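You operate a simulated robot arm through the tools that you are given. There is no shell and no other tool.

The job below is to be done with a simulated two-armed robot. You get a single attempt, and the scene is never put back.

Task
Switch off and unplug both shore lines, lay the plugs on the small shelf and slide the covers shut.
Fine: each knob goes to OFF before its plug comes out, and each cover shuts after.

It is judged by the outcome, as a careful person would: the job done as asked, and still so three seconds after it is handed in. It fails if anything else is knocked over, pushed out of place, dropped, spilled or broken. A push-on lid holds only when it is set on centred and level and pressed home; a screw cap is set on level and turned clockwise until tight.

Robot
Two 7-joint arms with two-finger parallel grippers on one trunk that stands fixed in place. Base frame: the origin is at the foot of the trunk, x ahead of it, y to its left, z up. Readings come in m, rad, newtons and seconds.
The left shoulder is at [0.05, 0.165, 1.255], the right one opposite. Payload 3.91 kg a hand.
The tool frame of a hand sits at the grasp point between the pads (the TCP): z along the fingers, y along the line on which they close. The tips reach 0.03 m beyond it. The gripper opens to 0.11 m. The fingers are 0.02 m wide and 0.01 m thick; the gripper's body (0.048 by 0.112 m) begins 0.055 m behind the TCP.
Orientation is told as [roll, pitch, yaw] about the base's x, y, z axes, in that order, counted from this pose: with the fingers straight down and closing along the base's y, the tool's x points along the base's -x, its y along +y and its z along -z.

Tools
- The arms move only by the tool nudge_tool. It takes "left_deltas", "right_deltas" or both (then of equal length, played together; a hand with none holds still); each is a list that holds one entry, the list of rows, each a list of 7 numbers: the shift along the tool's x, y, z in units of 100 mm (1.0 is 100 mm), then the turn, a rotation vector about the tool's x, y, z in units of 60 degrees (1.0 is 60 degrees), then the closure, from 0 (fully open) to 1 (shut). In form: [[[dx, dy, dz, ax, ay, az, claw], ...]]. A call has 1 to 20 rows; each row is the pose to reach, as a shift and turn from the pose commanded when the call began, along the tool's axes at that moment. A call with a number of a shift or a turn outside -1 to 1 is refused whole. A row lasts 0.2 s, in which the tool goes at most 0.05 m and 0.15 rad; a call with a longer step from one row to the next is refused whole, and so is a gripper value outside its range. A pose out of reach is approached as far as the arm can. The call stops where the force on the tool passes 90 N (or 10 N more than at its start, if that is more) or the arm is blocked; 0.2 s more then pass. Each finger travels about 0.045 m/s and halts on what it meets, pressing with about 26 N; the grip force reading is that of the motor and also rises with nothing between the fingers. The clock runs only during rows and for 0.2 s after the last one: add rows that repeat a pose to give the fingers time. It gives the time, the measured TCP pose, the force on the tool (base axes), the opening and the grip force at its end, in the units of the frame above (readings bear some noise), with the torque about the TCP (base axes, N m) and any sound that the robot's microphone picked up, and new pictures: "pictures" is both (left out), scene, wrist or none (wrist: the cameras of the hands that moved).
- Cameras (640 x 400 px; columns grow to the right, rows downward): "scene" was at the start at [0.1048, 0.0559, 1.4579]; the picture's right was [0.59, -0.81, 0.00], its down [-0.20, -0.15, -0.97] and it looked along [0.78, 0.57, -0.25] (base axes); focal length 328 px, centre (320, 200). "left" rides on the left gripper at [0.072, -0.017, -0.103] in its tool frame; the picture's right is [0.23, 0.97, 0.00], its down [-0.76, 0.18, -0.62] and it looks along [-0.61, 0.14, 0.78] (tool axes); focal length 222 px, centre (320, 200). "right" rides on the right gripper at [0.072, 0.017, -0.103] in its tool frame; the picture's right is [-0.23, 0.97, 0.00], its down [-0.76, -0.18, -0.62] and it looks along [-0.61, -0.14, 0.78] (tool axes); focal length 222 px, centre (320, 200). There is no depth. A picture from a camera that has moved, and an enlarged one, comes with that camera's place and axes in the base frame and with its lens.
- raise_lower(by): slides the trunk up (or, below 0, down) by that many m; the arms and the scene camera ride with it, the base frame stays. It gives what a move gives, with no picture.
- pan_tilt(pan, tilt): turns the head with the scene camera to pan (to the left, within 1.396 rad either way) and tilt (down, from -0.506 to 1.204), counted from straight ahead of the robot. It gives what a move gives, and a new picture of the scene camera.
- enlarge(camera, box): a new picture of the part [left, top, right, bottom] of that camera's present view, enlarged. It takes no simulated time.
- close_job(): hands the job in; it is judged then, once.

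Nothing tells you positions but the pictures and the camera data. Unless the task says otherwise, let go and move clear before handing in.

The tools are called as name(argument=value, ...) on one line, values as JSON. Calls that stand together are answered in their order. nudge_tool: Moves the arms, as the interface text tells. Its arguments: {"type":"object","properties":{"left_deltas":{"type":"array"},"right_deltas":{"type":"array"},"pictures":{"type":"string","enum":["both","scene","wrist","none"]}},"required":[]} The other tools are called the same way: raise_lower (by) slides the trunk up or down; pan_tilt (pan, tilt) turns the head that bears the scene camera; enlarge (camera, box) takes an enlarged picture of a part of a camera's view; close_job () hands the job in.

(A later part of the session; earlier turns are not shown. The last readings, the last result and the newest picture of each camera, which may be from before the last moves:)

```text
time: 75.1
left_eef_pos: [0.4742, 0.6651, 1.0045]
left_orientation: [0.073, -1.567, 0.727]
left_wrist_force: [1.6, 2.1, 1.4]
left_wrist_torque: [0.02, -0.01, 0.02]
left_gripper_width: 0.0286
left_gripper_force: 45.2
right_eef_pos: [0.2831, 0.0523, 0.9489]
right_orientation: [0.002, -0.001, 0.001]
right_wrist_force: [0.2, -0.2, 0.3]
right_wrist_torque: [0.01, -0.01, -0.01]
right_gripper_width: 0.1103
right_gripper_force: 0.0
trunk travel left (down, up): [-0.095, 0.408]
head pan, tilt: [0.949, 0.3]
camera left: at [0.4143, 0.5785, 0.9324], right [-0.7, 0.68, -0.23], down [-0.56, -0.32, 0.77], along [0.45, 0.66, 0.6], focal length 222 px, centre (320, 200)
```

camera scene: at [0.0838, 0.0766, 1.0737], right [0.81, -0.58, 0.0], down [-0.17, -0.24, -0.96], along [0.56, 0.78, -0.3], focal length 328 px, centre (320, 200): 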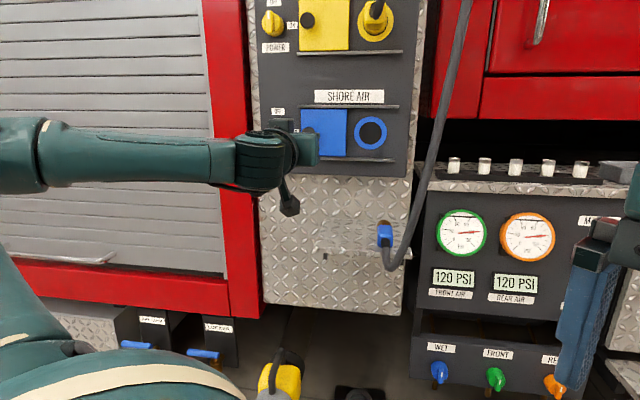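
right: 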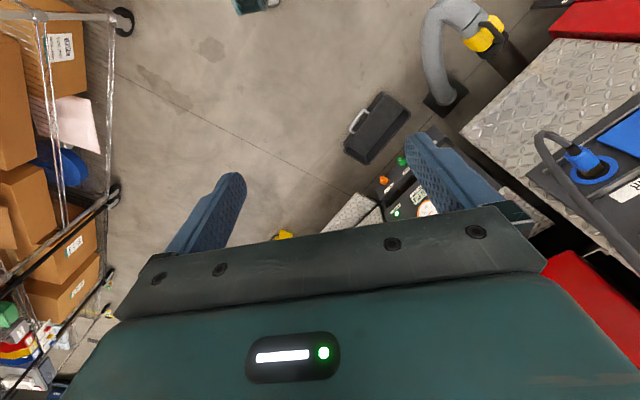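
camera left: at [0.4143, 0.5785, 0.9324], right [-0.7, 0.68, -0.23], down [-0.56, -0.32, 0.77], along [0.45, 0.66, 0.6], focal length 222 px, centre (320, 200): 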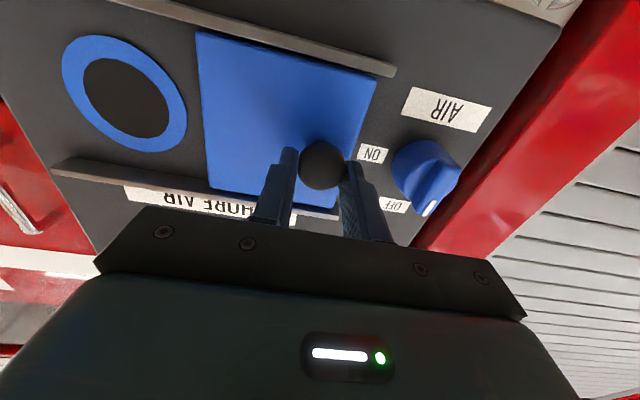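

The cover handle is gripped. Sliding it to the right.

nudge_tool(left_deltas=[[[0, -0.15, 0, 0, 0, 0, 1], [0, -0.3, 0, 0, 0, 0, 1], [0, -0.45, 0, 0, 0, 0, 1], [0, -0.6, 0, 0, 0, 0, 1], [0, -0.75, 0, 0, 0, 0, 1], [0, -0.88, 0, 0, 0, 0, 1], [0, -0.98, 0, 0, 0, 0, 1]]], pictures="both")

```text
time: 76.7
left_eef_pos: [0.5437, 0.5935, 1.0041]
left_orientation: [0.035, -1.562, 0.76]
left_wrist_force: [-4.3, -4.9, -8.8]
left_wrist_torque: [-0.11, 0.25, 0.06]
left_gripper_width: 0.0287
left_gripper_force: 45.4
right_eef_pos: [0.2839, 0.0523, 0.9502]
right_orientation: [0.001, 0.0, 0.001]
right_wrist_force: [-0.1, -0.7, -0.6]
right_wrist_torque: [-0.04, 0.03, 0.02]
right_gripper_width: 0.1103
right_gripper_force: 0.1
trunk travel left (down, up): [-0.095, 0.408]
head pan, tilt: [0.949, 0.3]
camera scene: at [0.0839, 0.0769, 1.0735], right [0.81, -0.58, 0.0], down [-0.17, -0.24, -0.96], along [0.56, 0.78, -0.3], focal length 328 px, centre (320, 200)
camera left: at [0.4844, 0.5081, 0.9328], right [-0.7, 0.68, -0.23], down [-0.56, -0.32, 0.77], along [0.45, 0.66, 0.6], focal length 222 px, centre (320, 200)
```

scene: 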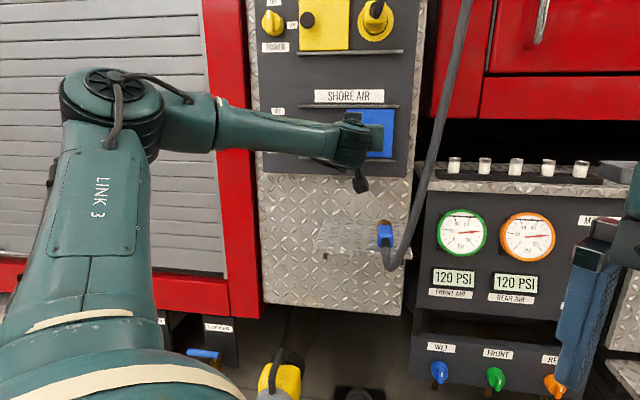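
left: 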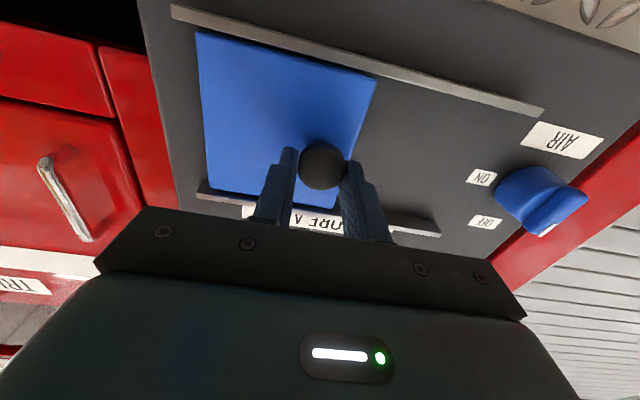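

The cover is over the socket; pushing a little further to find its end stop.

nudge_tool(left_deltas=[[[0, -0.03, 0, 0, 0, 0, 1], [0, -0.06, 0, 0, 0, 0, 1], [0, -0.09, 0, 0, 0, 0, 1]]], pictures="wrist")

```text
time: 77.5
left_eef_pos: [0.5465, 0.5908, 1.005]
left_orientation: [-0.24, -1.563, 1.042]
left_wrist_force: [-19.8, -2.6, -10.3]
left_wrist_torque: [-0.39, 0.45, 0.34]
left_gripper_width: 0.0287
left_gripper_force: 45.3
right_eef_pos: [0.2829, 0.053, 0.9513]
right_orientation: [0.0, -0.002, -0.001]
right_wrist_force: [-0.3, 0.1, -0.5]
right_wrist_torque: [0.02, 0.0, -0.02]
right_gripper_width: 0.1101
right_gripper_force: 0.0
trunk travel left (down, up): [-0.095, 0.408]
head pan, tilt: [0.949, 0.3]
camera left: at [0.4885, 0.5045, 0.9327], right [-0.7, 0.68, -0.23], down [-0.56, -0.32, 0.77], along [0.44, 0.66, 0.6], focal length 222 px, centre (320, 200)
```

left: 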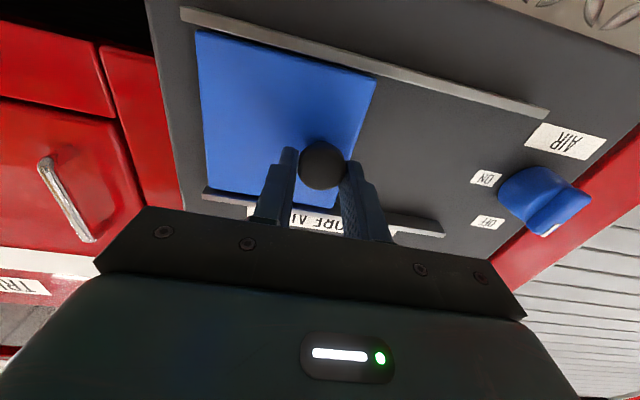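

It has hit its stop (cover shut). Releasing and backing away.

nudge_tool(left_deltas=[[[0, 0.04, 0, 0, 0, 0, 0.9], [0, 0.04, 0, 0, 0, 0, 0.7], [0, 0.04, 0, 0, 0, 0, 0.55], [0, 0.04, 0, 0, 0, 0, 0.5], [0, 0.04, -0.25, 0, 0, 0, 0.5], [0, 0.04, -0.5, 0, 0, 0, 0.5], [0, 0.04, -0.75, 0, 0, 0, 0.5], [0, 0.04, -1.0, 0, 0, 0, 0.5]]], pictures="both")

enlarge(camera="scene", box=[240, 80, 460, 280])

enlarge(camera="left", box=[80, 0, 440, 220])

```text
time: 79.3
left_eef_pos: [0.4767, 0.5206, 1.0057]
left_orientation: [0.06, -1.566, 0.737]
left_wrist_force: [-0.4, -0.2, -0.4]
left_wrist_torque: [-0.01, 0.02, -0.03]
left_gripper_width: 0.0551
left_gripper_force: 0.1
right_eef_pos: [0.2842, 0.0528, 0.9491]
right_orientation: [0.001, 0.0, -0.001]
right_wrist_force: [0.2, -0.3, 1.0]
right_wrist_torque: [0.0, 0.0, 0.02]
right_gripper_width: 0.11
right_gripper_force: 0.0
trunk travel left (down, up): [-0.095, 0.408]
head pan, tilt: [0.949, 0.3]
camera scene: at [0.0838, 0.0767, 1.0737], right [0.81, -0.58, 0.0], down [-0.17, -0.24, -0.96], along [0.56, 0.78, -0.3], focal length 328 px, centre (320, 200)
camera left: at [0.4178, 0.4349, 0.9338], right [-0.7, 0.68, -0.23], down [-0.56, -0.32, 0.77], along [0.45, 0.66, 0.6], focal length 222 px, centre (320, 200)
```

scene: 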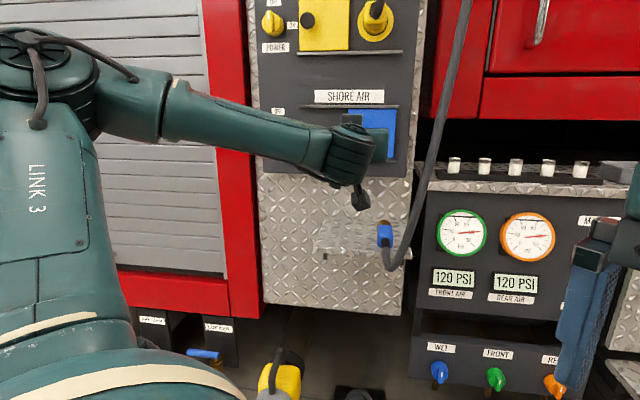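
left: 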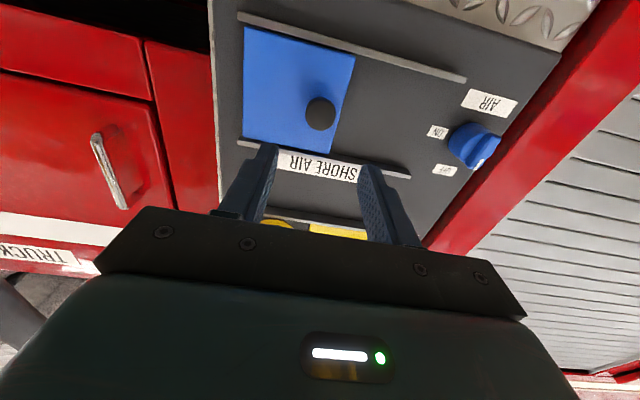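

```text
2.00 times, centred on (350, 180) of scene
camera zoom: at [0.0838, 0.0767, 1.0737], right [0.81, -0.58, 0.0], down [-0.17, -0.24, -0.96], along [0.56, 0.78, -0.3], focal length 656 px, centre (260, 240)
```

zoom: 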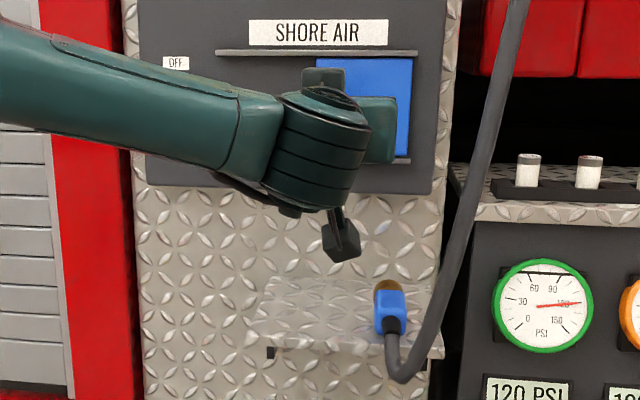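

```text
1.78 times, centred on (260, 110) of left
camera zoom: at [0.4178, 0.4349, 0.9338], right [-0.7, 0.68, -0.23], down [-0.56, -0.32, 0.77], along [0.45, 0.66, 0.6], focal length 395 px, centre (427, 360)
```

zoom: 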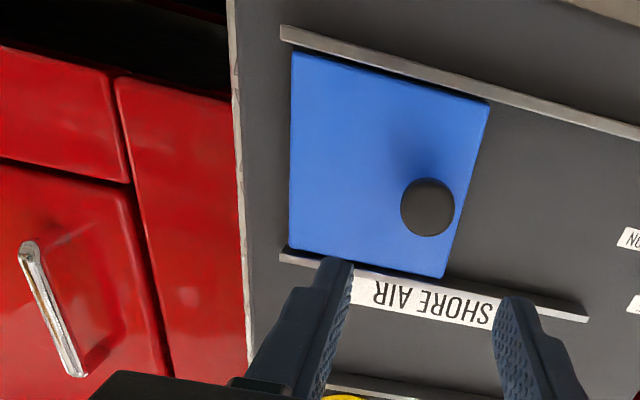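

The air cover is fully shut and the blue plug rests on the shelf. Now the power plug: I move back-left and swing the hand to the side-grip attitude again.

nudge_tool(left_deltas=[[[0, 0.2, -0.25, 0, 0, 0, 0.45], [0, 0.45, -0.5, 0, 0, 0, 0.4], [0, 0.7, -0.75, 0, 0, 0, 0.35], [0, 1.0, -0.85, 0, 0, 0, 0.3]]], pictures="none")

nudge_tool(left_deltas=[[[0, 0.09, 0, 0.056, 0.056, -0.096, 0.3], [0, 0.18, 0, 0.111, 0.111, -0.193, 0.3], [0, 0.27, 0, 0.167, 0.167, -0.289, 0.3], [0, 0.36, 0, 0.223, 0.223, -0.386, 0.3], [0, 0.45, 0, 0.279, 0.279, -0.482, 0.3], [0, 0.54, 0, 0.334, 0.334, -0.579, 0.3], [0, 0.63, 0, 0.39, 0.39, -0.675, 0.3]]], pictures="none")

nudge_tool(left_deltas=[[[0, 0, 0, 0.056, 0.056, -0.096, 0.3], [0, 0, 0, 0.111, 0.111, -0.193, 0.3], [0, 0, 0, 0.167, 0.167, -0.289, 0.3], [0, 0, 0, 0.223, 0.223, -0.386, 0.3], [0, 0, 0, 0.279, 0.279, -0.482, 0.3], [0, 0, 0, 0.334, 0.334, -0.579, 0.3], [0, 0, 0, 0.39, 0.39, -0.675, 0.3]]], pictures="scene")

```text
time: 80.3
left_eef_pos: [0.3452, 0.529, 1.005]
left_orientation: [-0.003, -1.565, 0.799]
left_wrist_force: [-0.4, -1.6, -0.8]
left_wrist_torque: [0.03, 0.0, -0.01]
left_gripper_width: 0.0772
left_gripper_force: 0.0
right_eef_pos: [0.283, 0.0526, 0.9509]
right_orientation: [0.002, 0.001, 0.002]
right_wrist_force: [-0.7, -0.6, -0.1]
right_wrist_torque: [0.02, 0.01, 0.0]
right_gripper_width: 0.1101
right_gripper_force: 0.1
trunk travel left (down, up): [-0.095, 0.408]
head pan, tilt: [0.949, 0.3]
```

```text
time: 81.9
left_eef_pos: [0.3002, 0.5742, 1.0062]
left_orientation: [-1.258, -0.758, 1.623]
left_wrist_force: [-0.6, 0.1, 0.1]
left_wrist_torque: [0.0, -0.01, 0.03]
left_gripper_width: 0.077
left_gripper_force: 0.1
right_eef_pos: [0.2827, 0.0529, 0.9496]
right_orientation: [0.002, 0.002, 0.002]
right_wrist_force: [-0.9, 0.2, 0.0]
right_wrist_torque: [0.02, 0.02, 0.04]
right_gripper_width: 0.1101
right_gripper_force: 0.1
trunk travel left (down, up): [-0.095, 0.408]
head pan, tilt: [0.949, 0.3]
```

```text
time: 83.5
left_eef_pos: [0.3005, 0.5725, 1.0059]
left_orientation: [-1.571, 0.008, 1.316]
left_wrist_force: [-0.1, -0.3, 0.6]
left_wrist_torque: [0.01, 0.01, 0.0]
left_gripper_width: 0.0772
left_gripper_force: 0.0
right_eef_pos: [0.2835, 0.0527, 0.9505]
right_orientation: [0.001, 0.0, -0.001]
right_wrist_force: [-0.1, -0.5, -0.1]
right_wrist_torque: [0.03, 0.0, 0.01]
right_gripper_width: 0.11
right_gripper_force: 0.0
trunk travel left (down, up): [-0.095, 0.408]
head pan, tilt: [0.949, 0.3]
camera scene: at [0.0837, 0.0766, 1.0737], right [0.81, -0.58, 0.0], down [-0.17, -0.24, -0.96], along [0.56, 0.78, -0.3], focal length 328 px, centre (320, 200)
```

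scene: 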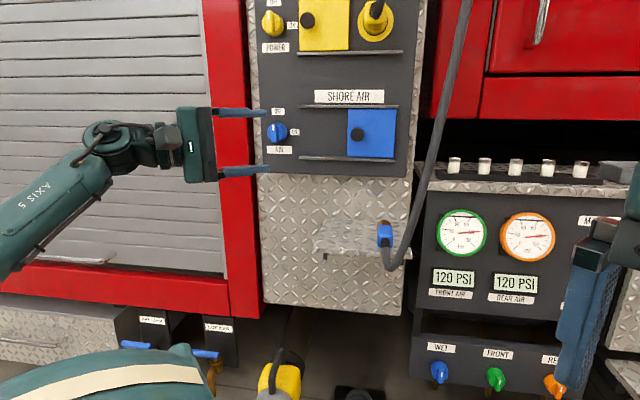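

Raising the trunk 0.214 m to bring the hand to the power plug's height.

raise_lower(by=0.214)

nudge_tool(left_deltas=[[[-0.16, 0, 0.25, 0, 0, 0, 0.3], [-0.31, 0, 0.5, 0, 0, 0, 0.3], [-0.47, 0, 0.75, 0, 0, 0, 0.3], [-0.62, 0, 1.0, 0, 0, 0, 0.3], [-0.62, 0, 1.0, 0, 0, 0, 0.3]]], pictures="both")

enlarge(camera="left", box=[220, 30, 420, 180])

```text
time: 85.8
left_eef_pos: [0.3003, 0.5723, 1.2191]
left_orientation: [-1.569, 0.006, 1.317]
left_wrist_force: [0.2, 0.4, 0.0]
left_wrist_torque: [0.0, -0.01, 0.0]
left_gripper_width: 0.0772
left_gripper_force: 0.1
right_eef_pos: [0.2845, 0.0516, 1.1645]
right_orientation: [0.002, 0.001, 0.0]
right_wrist_force: [-0.6, -0.5, 0.2]
right_wrist_torque: [-0.02, -0.03, 0.0]
right_gripper_width: 0.11
right_gripper_force: 0.2
trunk travel left (down, up): [-0.309, 0.194]
head pan, tilt: [0.949, 0.3]
```

```text
time: 87.0
left_eef_pos: [0.4144, 0.6068, 1.2187]
left_orientation: [-1.569, 0.005, 1.319]
left_wrist_force: [1.3, -0.1, -0.6]
left_wrist_torque: [-0.03, -0.01, 0.0]
left_gripper_width: 0.0771
left_gripper_force: 0.1
right_eef_pos: [0.2836, 0.0529, 1.1641]
right_orientation: [0.003, -0.001, -0.001]
right_wrist_force: [0.7, 0.4, 0.9]
right_wrist_torque: [0.02, -0.01, 0.0]
right_gripper_width: 0.1097
right_gripper_force: 0.1
trunk travel left (down, up): [-0.309, 0.194]
head pan, tilt: [0.949, 0.3]
camera scene: at [0.0837, 0.0766, 1.2877], right [0.81, -0.58, 0.0], down [-0.17, -0.24, -0.96], along [0.56, 0.78, -0.3], focal length 328 px, centre (320, 200)
camera left: at [0.2974, 0.5632, 1.2369], right [-0.06, -0.23, -0.97], down [-0.41, 0.89, -0.18], along [0.91, 0.39, -0.15], focal length 222 px, centre (320, 200)
```

scene: 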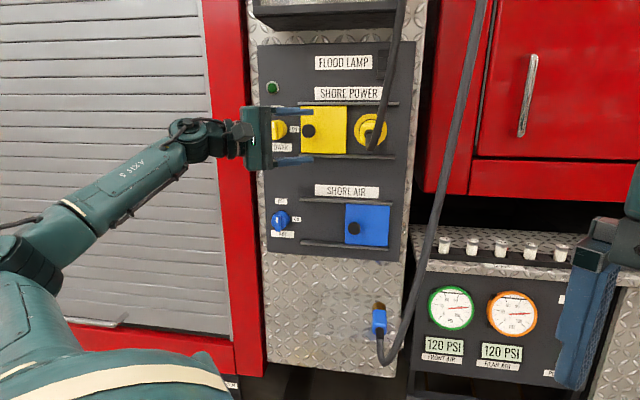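
left: 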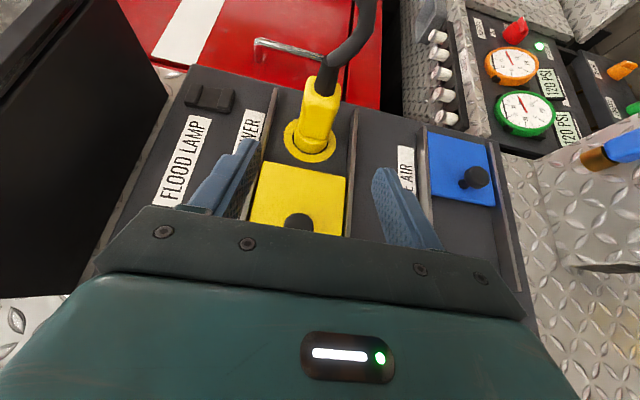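

```text
2.67 times, centred on (320, 105) of left
camera zoom: at [0.2974, 0.5632, 1.2369], right [-0.06, -0.23, -0.97], down [-0.41, 0.89, -0.18], along [0.91, 0.39, -0.15], focal length 592 px, centre (320, 453)
```

zoom: 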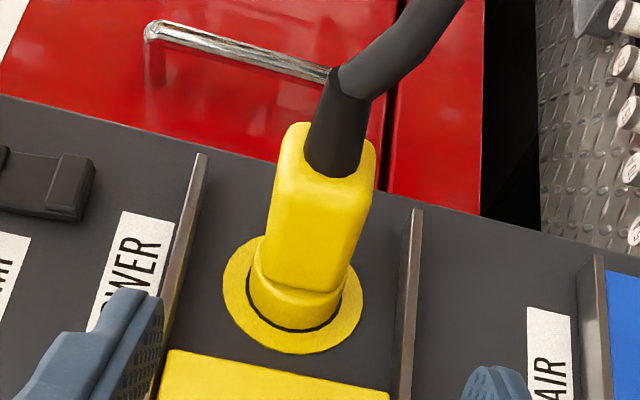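

The yellow plug is right on the hand axis, like the blue one was. Advancing along the fingers.

nudge_tool(left_deltas=[[[0, -0.01, 0.3, 0, 0, 0, 0.3], [-0.01, -0.01, 0.6, 0, 0, 0, 0.3], [-0.02, -0.01, 0.85, 0, 0, 0, 0.3], [-0.02, -0.01, 0.95, 0, 0, 0, 0.3], [-0.02, -0.01, 0.95, 0, 0, 0, 0.3]]], pictures="wrist")

```text
time: 88.2
left_eef_pos: [0.5058, 0.5869, 1.22]
left_orientation: [-1.568, 0.008, 1.318]
left_wrist_force: [-0.7, -0.1, 0.5]
left_wrist_torque: [-0.07, -0.01, 0.02]
left_gripper_width: 0.077
left_gripper_force: 0.0
right_eef_pos: [0.2835, 0.0519, 1.1636]
right_orientation: [0.002, 0.0, -0.001]
right_wrist_force: [0.3, -0.6, -0.4]
right_wrist_torque: [-0.01, 0.02, 0.02]
right_gripper_width: 0.1101
right_gripper_force: 0.0
trunk travel left (down, up): [-0.309, 0.194]
head pan, tilt: [0.949, 0.3]
camera left: at [0.3893, 0.5419, 1.2376], right [-0.06, -0.23, -0.97], down [-0.41, 0.89, -0.18], along [0.91, 0.39, -0.15], focal length 222 px, centre (320, 200)
```

left: 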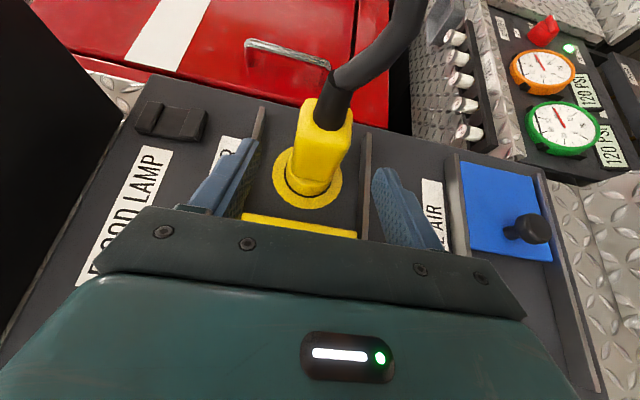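

Final advance to surround the plug, then close.

nudge_tool(left_deltas=[[[0.005, 0, 0.2, 0, 0, 0, 0.3], [0.01, 0, 0.4, 0, 0, 0, 0.3], [0.01, 0, 0.535, 0, 0, 0, 0.3], [0.01, 0, 0.535, 0, 0, 0, 0.3]]], pictures="both")

enlarge(camera="left", box=[220, 80, 420, 230])

```text
time: 89.2
left_eef_pos: [0.5566, 0.5719, 1.2206]
left_orientation: [-1.568, 0.007, 1.318]
left_wrist_force: [0.0, -0.1, -0.1]
left_wrist_torque: [-0.01, 0.01, -0.04]
left_gripper_width: 0.0768
left_gripper_force: 0.0
right_eef_pos: [0.2831, 0.0522, 1.1638]
right_orientation: [0.002, 0.001, 0.001]
right_wrist_force: [-0.4, -0.5, 0.5]
right_wrist_torque: [-0.04, 0.03, 0.02]
right_gripper_width: 0.1098
right_gripper_force: 0.0
trunk travel left (down, up): [-0.309, 0.194]
head pan, tilt: [0.949, 0.3]
camera scene: at [0.0838, 0.0766, 1.2877], right [0.81, -0.58, 0.0], down [-0.17, -0.24, -0.96], along [0.56, 0.78, -0.3], focal length 328 px, centre (320, 200)
camera left: at [0.4403, 0.5272, 1.2382], right [-0.06, -0.23, -0.97], down [-0.41, 0.89, -0.18], along [0.91, 0.39, -0.15], focal length 222 px, centre (320, 200)
```

scene: 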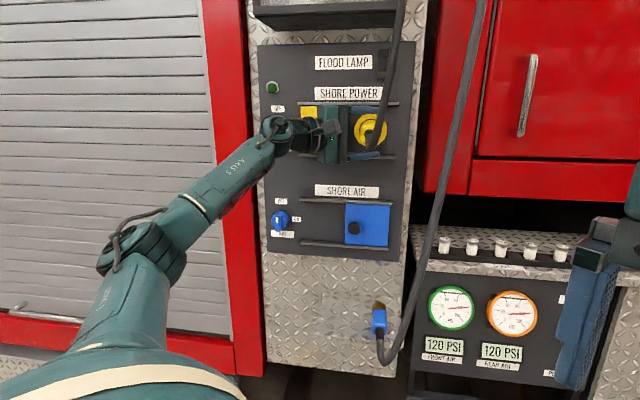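
left: 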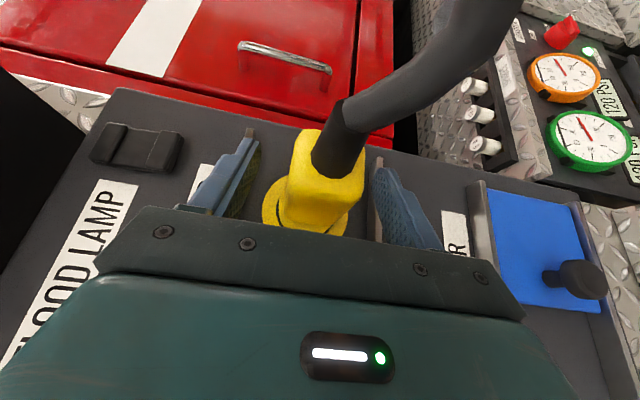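

```text
2.67 times, centred on (320, 155) of left
camera zoom: at [0.4403, 0.5272, 1.2382], right [-0.06, -0.23, -0.97], down [-0.41, 0.89, -0.18], along [0.91, 0.39, -0.15], focal length 592 px, centre (320, 320)
```

zoom: 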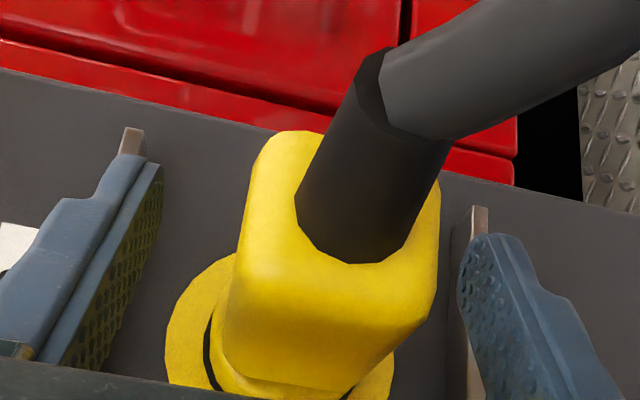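

The yellow plug sits between the fingers. Closing.

nudge_tool(left_deltas=[[[0, 0, 0, 0, 0, 0, 0.5], [0, 0, 0, 0, 0, 0, 0.7], [0, 0, 0, 0, 0, 0, 0.9], [0, 0, 0, 0, 0, 0, 1], [0, 0, 0, 0, 0, 0, 1], [0, 0, 0, 0, 0, 0, 1]]], pictures="wrist")

```text
time: 90.6
left_eef_pos: [0.5571, 0.5724, 1.2191]
left_orientation: [-1.567, 0.007, 1.316]
left_wrist_force: [-0.6, -0.4, 0.5]
left_wrist_torque: [0.0, 0.02, 0.01]
left_gripper_width: 0.0377
left_gripper_force: 26.3
right_eef_pos: [0.2827, 0.0526, 1.1637]
right_orientation: [0.001, 0.0, -0.001]
right_wrist_force: [0.0, 0.9, -0.4]
right_wrist_torque: [0.02, -0.02, 0.0]
right_gripper_width: 0.1096
right_gripper_force: 0.1
trunk travel left (down, up): [-0.309, 0.194]
head pan, tilt: [0.949, 0.3]
heard: snap
camera left: at [0.4403, 0.5272, 1.2379], right [-0.06, -0.23, -0.97], down [-0.41, 0.89, -0.18], along [0.91, 0.39, -0.15], focal length 222 px, centre (320, 200)
```

left: 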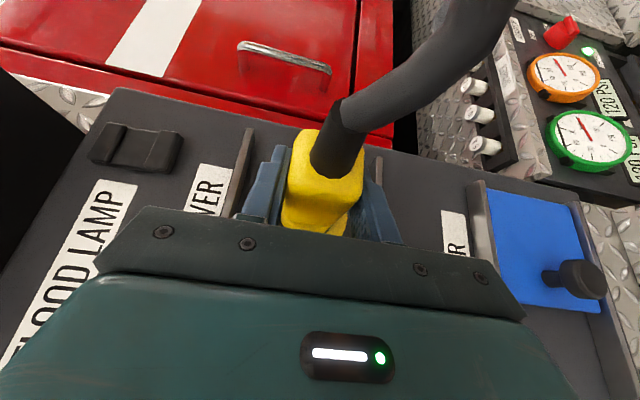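

Gripped (38 mm), same "snap" as before. Pulling the power plug straight out.

nudge_tool(left_deltas=[[[0.09, 0, -0.05, 0, 0, 0, 1], [0.18, 0, -0.1, 0, 0, 0, 1], [0.27, 0, -0.15, 0, 0, 0, 1], [0.36, 0, -0.2, 0, 0, 0, 1], [0.45, 0, -0.25, 0, 0, 0, 1], [0.6, 0, -0.345, 0, 0, 0, 1], [0.75, 0, -0.43, 0, 0, 0, 1], [0.87, 0, -0.5, 0, 0, 0, 1]]], pictures="both")

```text
time: 92.4
left_eef_pos: [0.4871, 0.4991, 1.2207]
left_orientation: [-1.57, 0.008, 1.318]
left_wrist_force: [0.4, -0.8, 0.5]
left_wrist_torque: [-0.01, 0.08, 0.01]
left_gripper_width: 0.0379
left_gripper_force: 26.0
right_eef_pos: [0.2841, 0.0528, 1.1644]
right_orientation: [0.001, -0.001, -0.001]
right_wrist_force: [-0.2, 0.4, 0.1]
right_wrist_torque: [-0.01, -0.01, -0.02]
right_gripper_width: 0.1101
right_gripper_force: 0.2
trunk travel left (down, up): [-0.309, 0.194]
head pan, tilt: [0.949, 0.3]
camera scene: at [0.0838, 0.0767, 1.2877], right [0.81, -0.58, 0.0], down [-0.17, -0.24, -0.96], along [0.56, 0.78, -0.3], focal length 328 px, centre (320, 200)
camera left: at [0.3706, 0.4547, 1.2387], right [-0.06, -0.23, -0.97], down [-0.41, 0.89, -0.18], along [0.91, 0.39, -0.15], focal length 222 px, centre (320, 200)
```

scene: 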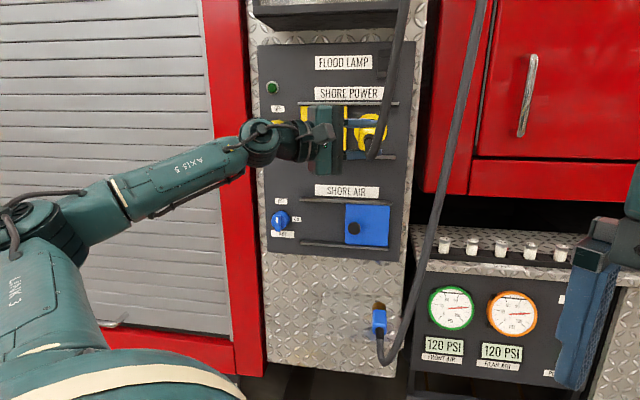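
left: 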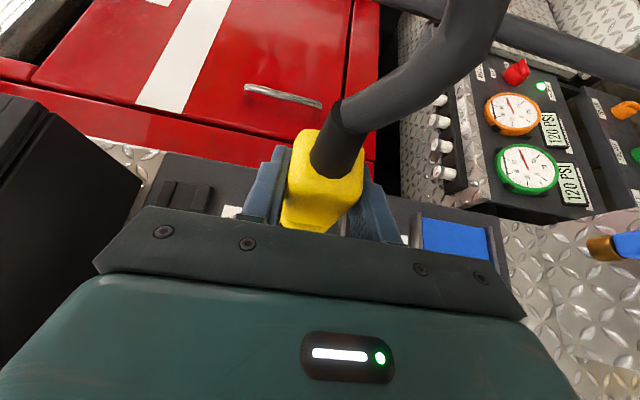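

The power plug is out. Backing off 5 cm more, then lowering the trunk to shelf working height.

nudge_tool(left_deltas=[[[0.15, 0, -0.09, 0, 0, 0, 1], [0.3, 0, -0.17, 0, 0, 0, 1], [0.433, 0, -0.25, 0, 0, 0, 1]]], pictures="none")

raise_lower(by=-0.11)

pan_tilt(pan=0.85, tilt=0.3)

```text
time: 93.2
left_eef_pos: [0.451, 0.4624, 1.221]
left_orientation: [-1.571, 0.007, 1.319]
left_wrist_force: [0.3, -0.5, 0.3]
left_wrist_torque: [-0.02, 0.03, 0.0]
left_gripper_width: 0.0375
left_gripper_force: 25.5
right_eef_pos: [0.2838, 0.0531, 1.1659]
right_orientation: [0.001, 0.0, -0.001]
right_wrist_force: [-0.3, 0.2, 0.2]
right_wrist_torque: [-0.02, -0.05, -0.01]
right_gripper_width: 0.11
right_gripper_force: 0.1
trunk travel left (down, up): [-0.309, 0.194]
head pan, tilt: [0.949, 0.3]
```

```text
time: 94.6
left_eef_pos: [0.4509, 0.4641, 1.1109]
left_orientation: [-1.566, 0.008, 1.318]
left_wrist_force: [0.2, 0.8, -0.4]
left_wrist_torque: [-0.06, 0.0, -0.04]
left_gripper_width: 0.0376
left_gripper_force: 25.8
right_eef_pos: [0.2833, 0.0528, 1.055]
right_orientation: [0.002, 0.0, 0.0]
right_wrist_force: [0.1, -1.0, -0.1]
right_wrist_torque: [0.02, 0.01, -0.02]
right_gripper_width: 0.1102
right_gripper_force: 0.0
trunk travel left (down, up): [-0.199, 0.304]
head pan, tilt: [0.949, 0.3]
```

```text
time: 95.3
left_eef_pos: [0.452, 0.4633, 1.111]
left_orientation: [-1.567, 0.006, 1.317]
left_wrist_force: [0.7, -0.1, -0.8]
left_wrist_torque: [0.0, 0.01, 0.02]
left_gripper_width: 0.0377
left_gripper_force: 26.0
right_eef_pos: [0.2838, 0.0527, 1.0542]
right_orientation: [0.001, 0.0, 0.0]
right_wrist_force: [0.9, 0.8, 0.0]
right_wrist_torque: [-0.02, -0.01, -0.01]
right_gripper_width: 0.11
right_gripper_force: 0.2
trunk travel left (down, up): [-0.199, 0.304]
head pan, tilt: [0.85, 0.3]
camera scene: at [0.0911, 0.071, 1.1776], right [0.75, -0.66, 0.0], down [-0.2, -0.22, -0.96], along [0.63, 0.72, -0.3], focal length 328 px, centre (320, 200)
```

scene: 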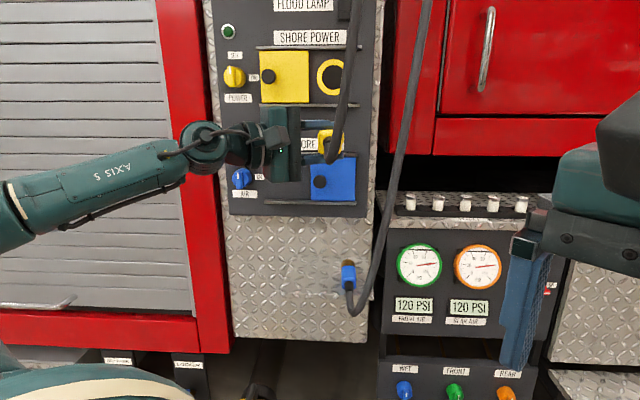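

The cable follows without tension. Lowering the rest and rolling the hand about the plug axis to point down.

raise_lower(by=-0.104)

nudge_tool(left_deltas=[[[0, 0, 0, -0.108, 0, 0.0625, 1], [0, 0, 0, -0.217, 0, 0.125, 1], [0, 0, 0, -0.325, 0, 0.1875, 1], [0, 0, 0, -0.433, 0, 0.25, 1], [0, 0, 0, -0.541, 0, 0.3125, 1], [0, 0, 0, -0.65, 0, 0.375, 1]]], pictures="none")

nudge_tool(left_deltas=[[[0, 0, 0, -0.108, 0, 0.0625, 1], [0, 0, 0, -0.217, 0, 0.125, 1], [0, 0, 0, -0.325, 0, 0.1875, 1], [0, 0, 0, -0.433, 0, 0.25, 1], [0, 0, 0, -0.541, 0, 0.3125, 1], [0, 0, 0, -0.65, 0, 0.375, 1]]], pictures="both")

```text
time: 96.7
left_eef_pos: [0.4518, 0.4634, 1.007]
left_orientation: [-1.568, 0.007, 1.318]
left_wrist_force: [0.0, 0.2, 0.3]
left_wrist_torque: [-0.03, 0.06, 0.01]
left_gripper_width: 0.0379
left_gripper_force: 25.9
right_eef_pos: [0.2826, 0.053, 0.9509]
right_orientation: [0.001, 0.001, 0.0]
right_wrist_force: [0.5, 0.1, -0.1]
right_wrist_torque: [0.02, 0.02, 0.0]
right_gripper_width: 0.1098
right_gripper_force: 0.2
trunk travel left (down, up): [-0.095, 0.408]
head pan, tilt: [0.85, 0.3]
```

```text
time: 98.0
left_eef_pos: [0.451, 0.4636, 1.0066]
left_orientation: [-0.852, -0.354, 1.18]
left_wrist_force: [1.1, -0.4, 0.2]
left_wrist_torque: [-0.02, 0.03, 0.0]
left_gripper_width: 0.0378
left_gripper_force: 26.2
right_eef_pos: [0.2835, 0.0531, 0.9497]
right_orientation: [0.001, -0.001, 0.001]
right_wrist_force: [0.2, -0.4, 0.2]
right_wrist_torque: [0.02, 0.0, -0.01]
right_gripper_width: 0.11
right_gripper_force: 0.2
trunk travel left (down, up): [-0.095, 0.408]
head pan, tilt: [0.85, 0.3]
```

```text
time: 99.5
left_eef_pos: [0.4512, 0.4639, 1.0074]
left_orientation: [0.001, -0.516, 0.793]
left_wrist_force: [-0.2, 0.4, 0.9]
left_wrist_torque: [0.02, 0.04, -0.02]
left_gripper_width: 0.0379
left_gripper_force: 26.5
right_eef_pos: [0.2835, 0.0516, 0.9503]
right_orientation: [0.001, 0.0, 0.002]
right_wrist_force: [0.2, 0.4, 0.7]
right_wrist_torque: [-0.03, -0.01, 0.01]
right_gripper_width: 0.1102
right_gripper_force: 0.1
trunk travel left (down, up): [-0.095, 0.408]
head pan, tilt: [0.85, 0.3]
camera scene: at [0.0911, 0.071, 1.0736], right [0.75, -0.66, 0.0], down [-0.2, -0.22, -0.96], along [0.63, 0.72, -0.3], focal length 328 px, centre (320, 200)
camera left: at [0.3851, 0.3706, 1.0615], right [-0.83, 0.54, -0.11], down [0.12, 0.38, 0.92], along [0.54, 0.75, -0.38], focal length 222 px, centre (320, 200)
```

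scene: 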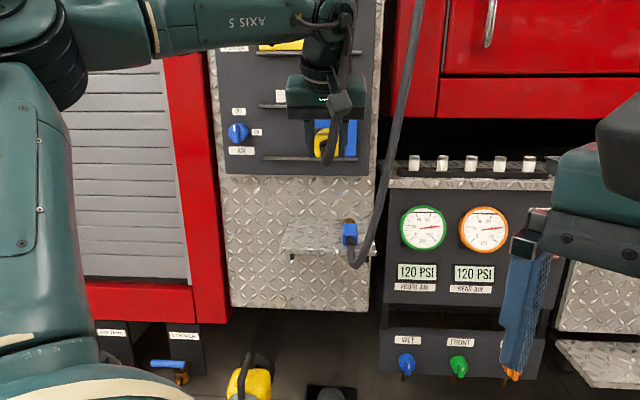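
left: 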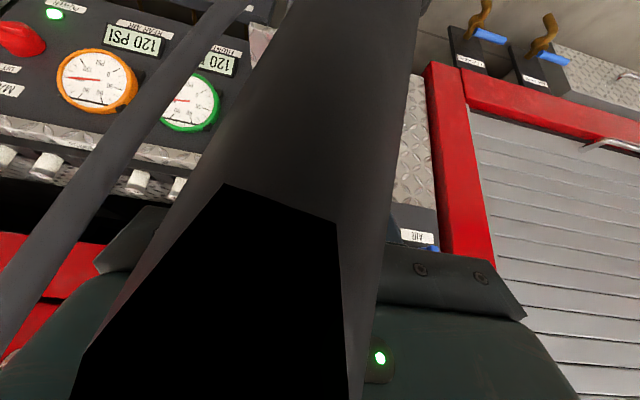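

The hand points down with the yellow plug level (its cable crosses the wrist camera's view, so I rely on the scene camera). Moving down and to the left part of the shelf.

nudge_tool(left_deltas=[[[0.14, 0.1, 0.24, 0, 0, 0, 1], [0.27, 0.2, 0.48, 0, 0, 0, 1], [0.41, 0.3, 0.72, 0, 0, 0, 1], [0.543, 0.4, 0.956, 0, 0, 0, 1], [0.543, 0.4, 0.956, 0, 0, 0, 1]]], pictures="scene")

enlarge(camera="scene", box=[240, 120, 420, 290])

```text
time: 100.7
left_eef_pos: [0.4228, 0.4931, 0.8982]
left_orientation: [0.0, -0.516, 0.796]
left_wrist_force: [0.3, -0.1, 0.4]
left_wrist_torque: [-0.04, 0.04, -0.01]
left_gripper_width: 0.0377
left_gripper_force: 26.1
right_eef_pos: [0.2824, 0.0538, 0.95]
right_orientation: [0.002, 0.0, 0.001]
right_wrist_force: [-0.2, 0.0, -0.3]
right_wrist_torque: [-0.01, 0.0, 0.02]
right_gripper_width: 0.1097
right_gripper_force: 0.0
trunk travel left (down, up): [-0.095, 0.408]
head pan, tilt: [0.85, 0.3]
camera scene: at [0.0911, 0.0711, 1.0736], right [0.75, -0.66, 0.0], down [-0.2, -0.22, -0.96], along [0.63, 0.72, -0.3], focal length 328 px, centre (320, 200)
```

scene: 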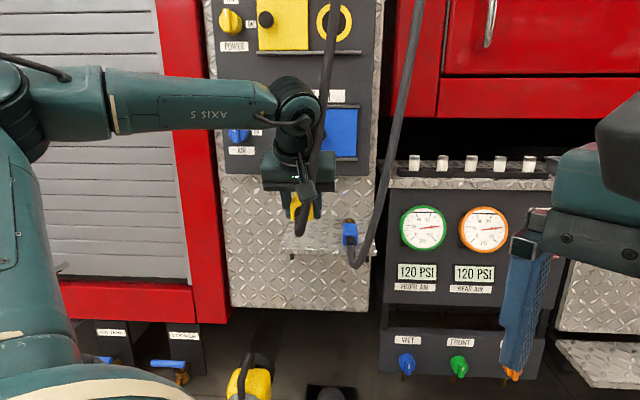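

```text
2.35 times, centred on (330, 205) of scene
camera zoom: at [0.0911, 0.0711, 1.0736], right [0.75, -0.66, 0.0], down [-0.2, -0.22, -0.96], along [0.63, 0.72, -0.3], focal length 772 px, centre (296, 188)
```

zoom: 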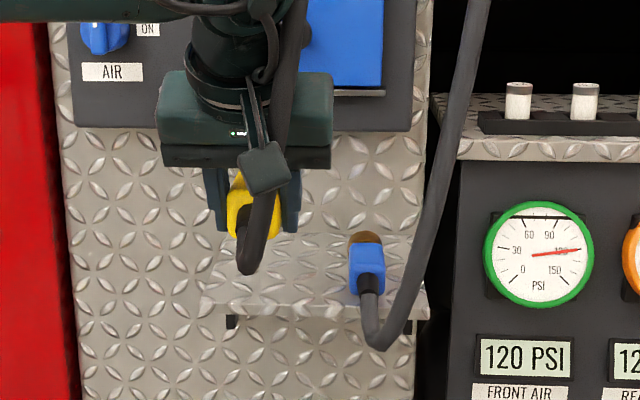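

Clear of the blue plug. Moving forward over the shelf.

nudge_tool(left_deltas=[[[-0.24, 0, 0.14, 0, 0, 0, 1], [-0.48, 0, 0.27, 0, 0, 0, 1], [-0.72, 0, 0.41, 0, 0, 0, 1], [-0.98, 0, 0.557, 0, 0, 0, 1], [-0.98, 0, 0.557, 0, 0, 0, 1]]], pictures="none")

nudge_tool(left_deltas=[[[0.07, 0, 0.12, 0, 0, 0, 1], [0.14, 0, 0.25, 0, 0, 0, 1], [0.21, 0, 0.37, 0, 0, 0, 1], [0.28, 0, 0.49, 0, 0, 0, 1], [0.346, 0, 0.608, 0, 0, 0, 1], [0.346, 0, 0.608, 0, 0, 0, 1]]], pictures="both")

enlarge(camera="scene", box=[240, 150, 420, 290])

```text
time: 101.8
left_eef_pos: [0.5005, 0.5748, 0.8965]
left_orientation: [0.0, -0.515, 0.794]
left_wrist_force: [-0.1, 0.1, 0.3]
left_wrist_torque: [0.0, 0.0, 0.0]
left_gripper_width: 0.0378
left_gripper_force: 26.2
right_eef_pos: [0.283, 0.0522, 0.9496]
right_orientation: [0.001, 0.0, 0.0]
right_wrist_force: [0.6, 0.2, 0.5]
right_wrist_torque: [-0.02, 0.02, 0.0]
right_gripper_width: 0.1099
right_gripper_force: 0.0
trunk travel left (down, up): [-0.095, 0.408]
head pan, tilt: [0.85, 0.3]
```

```text
time: 103.2
left_eef_pos: [0.501, 0.5731, 0.8274]
left_orientation: [0.001, -0.516, 0.795]
left_wrist_force: [0.1, -0.9, 0.2]
left_wrist_torque: [-0.02, 0.01, 0.0]
left_gripper_width: 0.0378
left_gripper_force: 26.4
right_eef_pos: [0.2844, 0.0528, 0.9501]
right_orientation: [0.002, -0.001, 0.001]
right_wrist_force: [-0.4, 0.0, 0.9]
right_wrist_torque: [0.01, -0.05, -0.03]
right_gripper_width: 0.1101
right_gripper_force: 0.1
trunk travel left (down, up): [-0.095, 0.408]
head pan, tilt: [0.85, 0.3]
camera scene: at [0.0912, 0.071, 1.0736], right [0.75, -0.66, 0.0], down [-0.2, -0.22, -0.96], along [0.63, 0.72, -0.3], focal length 328 px, centre (320, 200)
camera left: at [0.4347, 0.4791, 0.882], right [-0.83, 0.54, -0.11], down [0.12, 0.38, 0.92], along [0.54, 0.75, -0.38], focal length 222 px, centre (320, 200)
```

scene: 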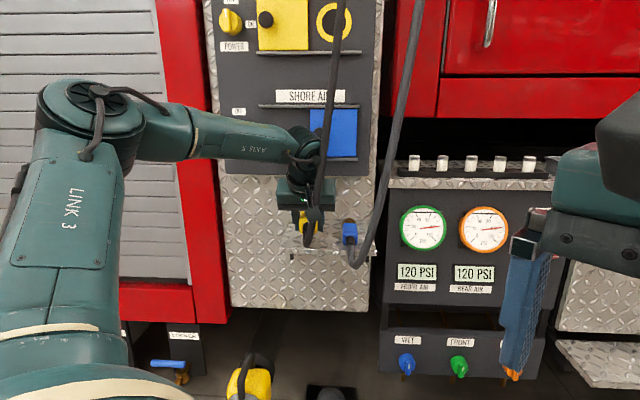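
left: 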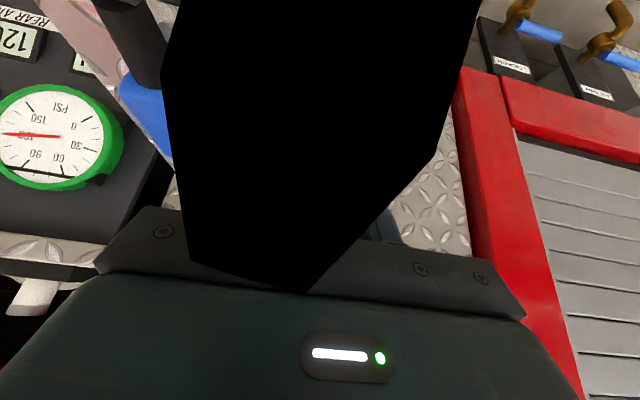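

```text
2.86 times, centred on (330, 220) of scene
camera zoom: at [0.0912, 0.071, 1.0736], right [0.75, -0.66, 0.0], down [-0.2, -0.22, -0.96], along [0.63, 0.72, -0.3], focal length 938 px, centre (291, 143)
```

zoom: 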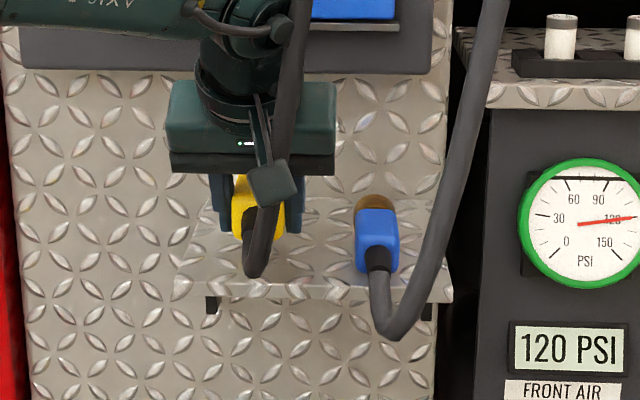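

The yellow plug is just above the shelf, well apart from the blue one. Lowering the last bit gently to contact.

nudge_tool(left_deltas=[[[0.03, 0, 0.045, 0, 0, 0, 1], [0.055, 0, 0.095, 0, 0, 0, 1], [0.075, 0, 0.13, 0, 0, 0, 1], [0.075, 0, 0.13, 0, 0, 0, 1]]], pictures="none")

nudge_tool(left_deltas=[[[0.01, 0, 0.017, 0, 0, 0, 1], [0.02, 0, 0.034, 0, 0, 0, 1], [0.02, 0, 0.034, 0, 0, 0, 1]]], pictures="none")

```text
time: 104.2
left_eef_pos: [0.5015, 0.5723, 0.8119]
left_orientation: [0.0, -0.517, 0.793]
left_wrist_force: [0.0, 0.2, -0.5]
left_wrist_torque: [-0.02, 0.04, 0.0]
left_gripper_width: 0.0381
left_gripper_force: 25.8
right_eef_pos: [0.2837, 0.0528, 0.9498]
right_orientation: [0.001, 0.002, 0.0]
right_wrist_force: [0.1, 0.4, 0.2]
right_wrist_torque: [-0.03, 0.01, 0.0]
right_gripper_width: 0.1101
right_gripper_force: 0.1
trunk travel left (down, up): [-0.095, 0.408]
head pan, tilt: [0.85, 0.3]
```

```text
time: 105.0
left_eef_pos: [0.5013, 0.5708, 0.8102]
left_orientation: [-0.003, -0.519, 0.795]
left_wrist_force: [-1.4, -1.8, 4.8]
left_wrist_torque: [0.09, 0.2, 0.07]
left_gripper_width: 0.0376
left_gripper_force: 26.2
right_eef_pos: [0.2832, 0.052, 0.9515]
right_orientation: [0.001, 0.0, 0.0]
right_wrist_force: [0.4, -0.2, -1.2]
right_wrist_torque: [0.02, 0.01, 0.02]
right_gripper_width: 0.1101
right_gripper_force: 0.1
trunk travel left (down, up): [-0.095, 0.408]
head pan, tilt: [0.85, 0.3]
```

Light contact. Opening the fingers.

nudge_tool(left_deltas=[[[-0.01, 0, -0.017, 0, 0, 0, 0.9], [-0.01, 0, -0.017, 0, 0, 0, 0.7], [-0.01, 0, -0.017, 0, 0, 0, 0.55], [-0.01, 0, -0.017, 0, 0, 0, 0.48], [-0.01, 0, -0.017, 0, 0, 0, 0.45]]], pictures="scene")

enlarge(camera="scene", box=[240, 150, 420, 290])

```text
time: 106.2
left_eef_pos: [0.5016, 0.5714, 0.8115]
left_orientation: [0.001, -0.517, 0.795]
left_wrist_force: [0.2, -0.3, 2.0]
left_wrist_torque: [0.04, -0.01, 0.04]
left_gripper_width: 0.0602
left_gripper_force: 0.1
right_eef_pos: [0.283, 0.0522, 0.9504]
right_orientation: [0.002, 0.0, 0.0]
right_wrist_force: [-0.6, -1.1, -0.3]
right_wrist_torque: [0.04, 0.01, 0.03]
right_gripper_width: 0.1098
right_gripper_force: 0.1
trunk travel left (down, up): [-0.095, 0.408]
head pan, tilt: [0.85, 0.3]
camera scene: at [0.0909, 0.0708, 1.0737], right [0.75, -0.66, 0.0], down [-0.2, -0.22, -0.96], along [0.63, 0.72, -0.3], focal length 328 px, centre (320, 200)
```

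scene: 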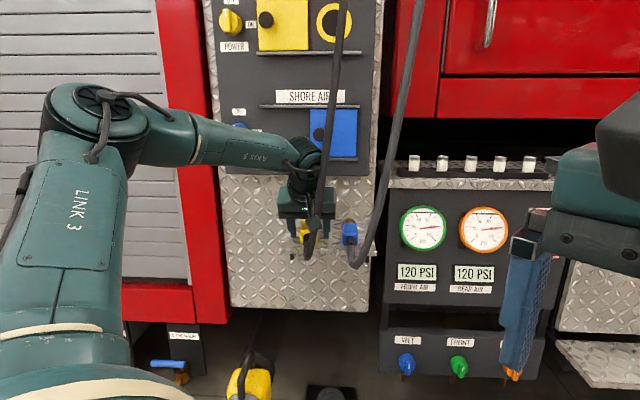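

```text
2.86 times, centred on (330, 220) of scene
camera zoom: at [0.0909, 0.0708, 1.0737], right [0.75, -0.66, 0.0], down [-0.2, -0.22, -0.96], along [0.63, 0.72, -0.3], focal length 938 px, centre (291, 143)
```

zoom: 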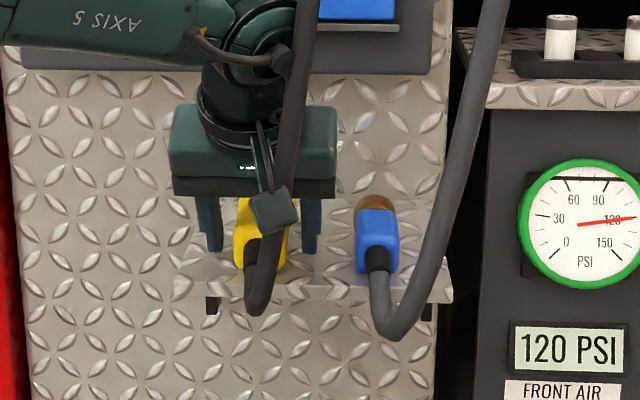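

Released. Raising the hand straight up, watching that the plug stays.

nudge_tool(left_deltas=[[[-0.1, 0, -0.175, 0, 0, 0, 0.42], [-0.2, 0, -0.35, 0, 0, 0, 0.4], [-0.3, 0, -0.52, 0, 0, 0, 0.4], [-0.4, 0, -0.7, 0, 0, 0, 0.4]]], pictures="both")

enlarge(camera="scene", box=[240, 150, 420, 290])

```text
time: 107.2
left_eef_pos: [0.5017, 0.5712, 0.8892]
left_orientation: [0.0, -0.514, 0.792]
left_wrist_force: [-0.9, 0.0, -0.3]
left_wrist_torque: [-0.03, 0.0, -0.01]
left_gripper_width: 0.0662
left_gripper_force: 0.0
right_eef_pos: [0.2831, 0.0524, 0.9491]
right_orientation: [0.001, 0.0, 0.001]
right_wrist_force: [0.9, 1.0, -0.1]
right_wrist_torque: [0.0, 0.02, 0.02]
right_gripper_width: 0.1101
right_gripper_force: 0.0
trunk travel left (down, up): [-0.095, 0.408]
head pan, tilt: [0.85, 0.3]
camera scene: at [0.091, 0.0708, 1.0737], right [0.75, -0.66, 0.0], down [-0.2, -0.22, -0.96], along [0.63, 0.72, -0.3], focal length 328 px, centre (320, 200)
camera left: at [0.4359, 0.4781, 0.9455], right [-0.83, 0.54, -0.11], down [0.12, 0.38, 0.92], along [0.54, 0.75, -0.38], focal length 222 px, centre (320, 200)
```

scene: 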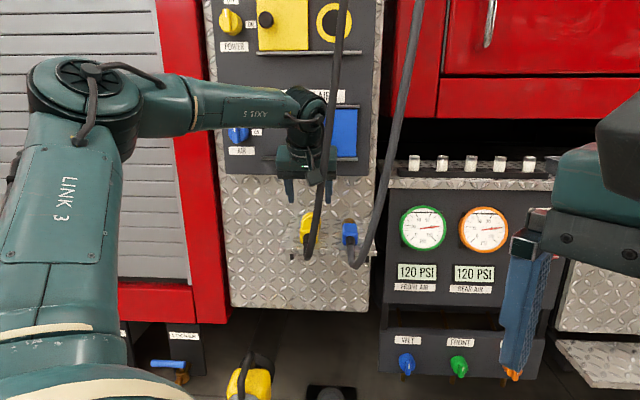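
left: 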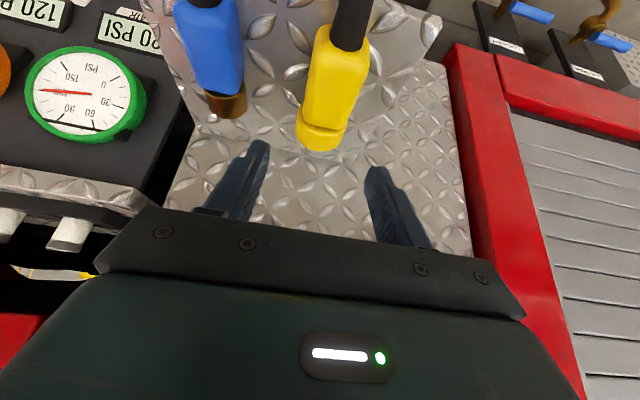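

```text
2.86 times, centred on (330, 220) of scene
camera zoom: at [0.091, 0.0708, 1.0737], right [0.75, -0.66, 0.0], down [-0.2, -0.22, -0.96], along [0.63, 0.72, -0.3], focal length 938 px, centre (291, 143)
```

zoom: 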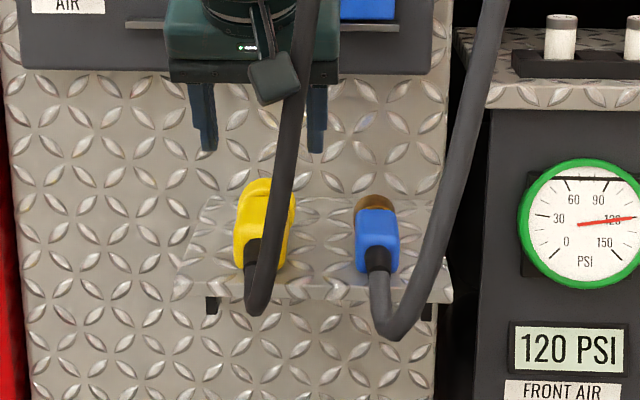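

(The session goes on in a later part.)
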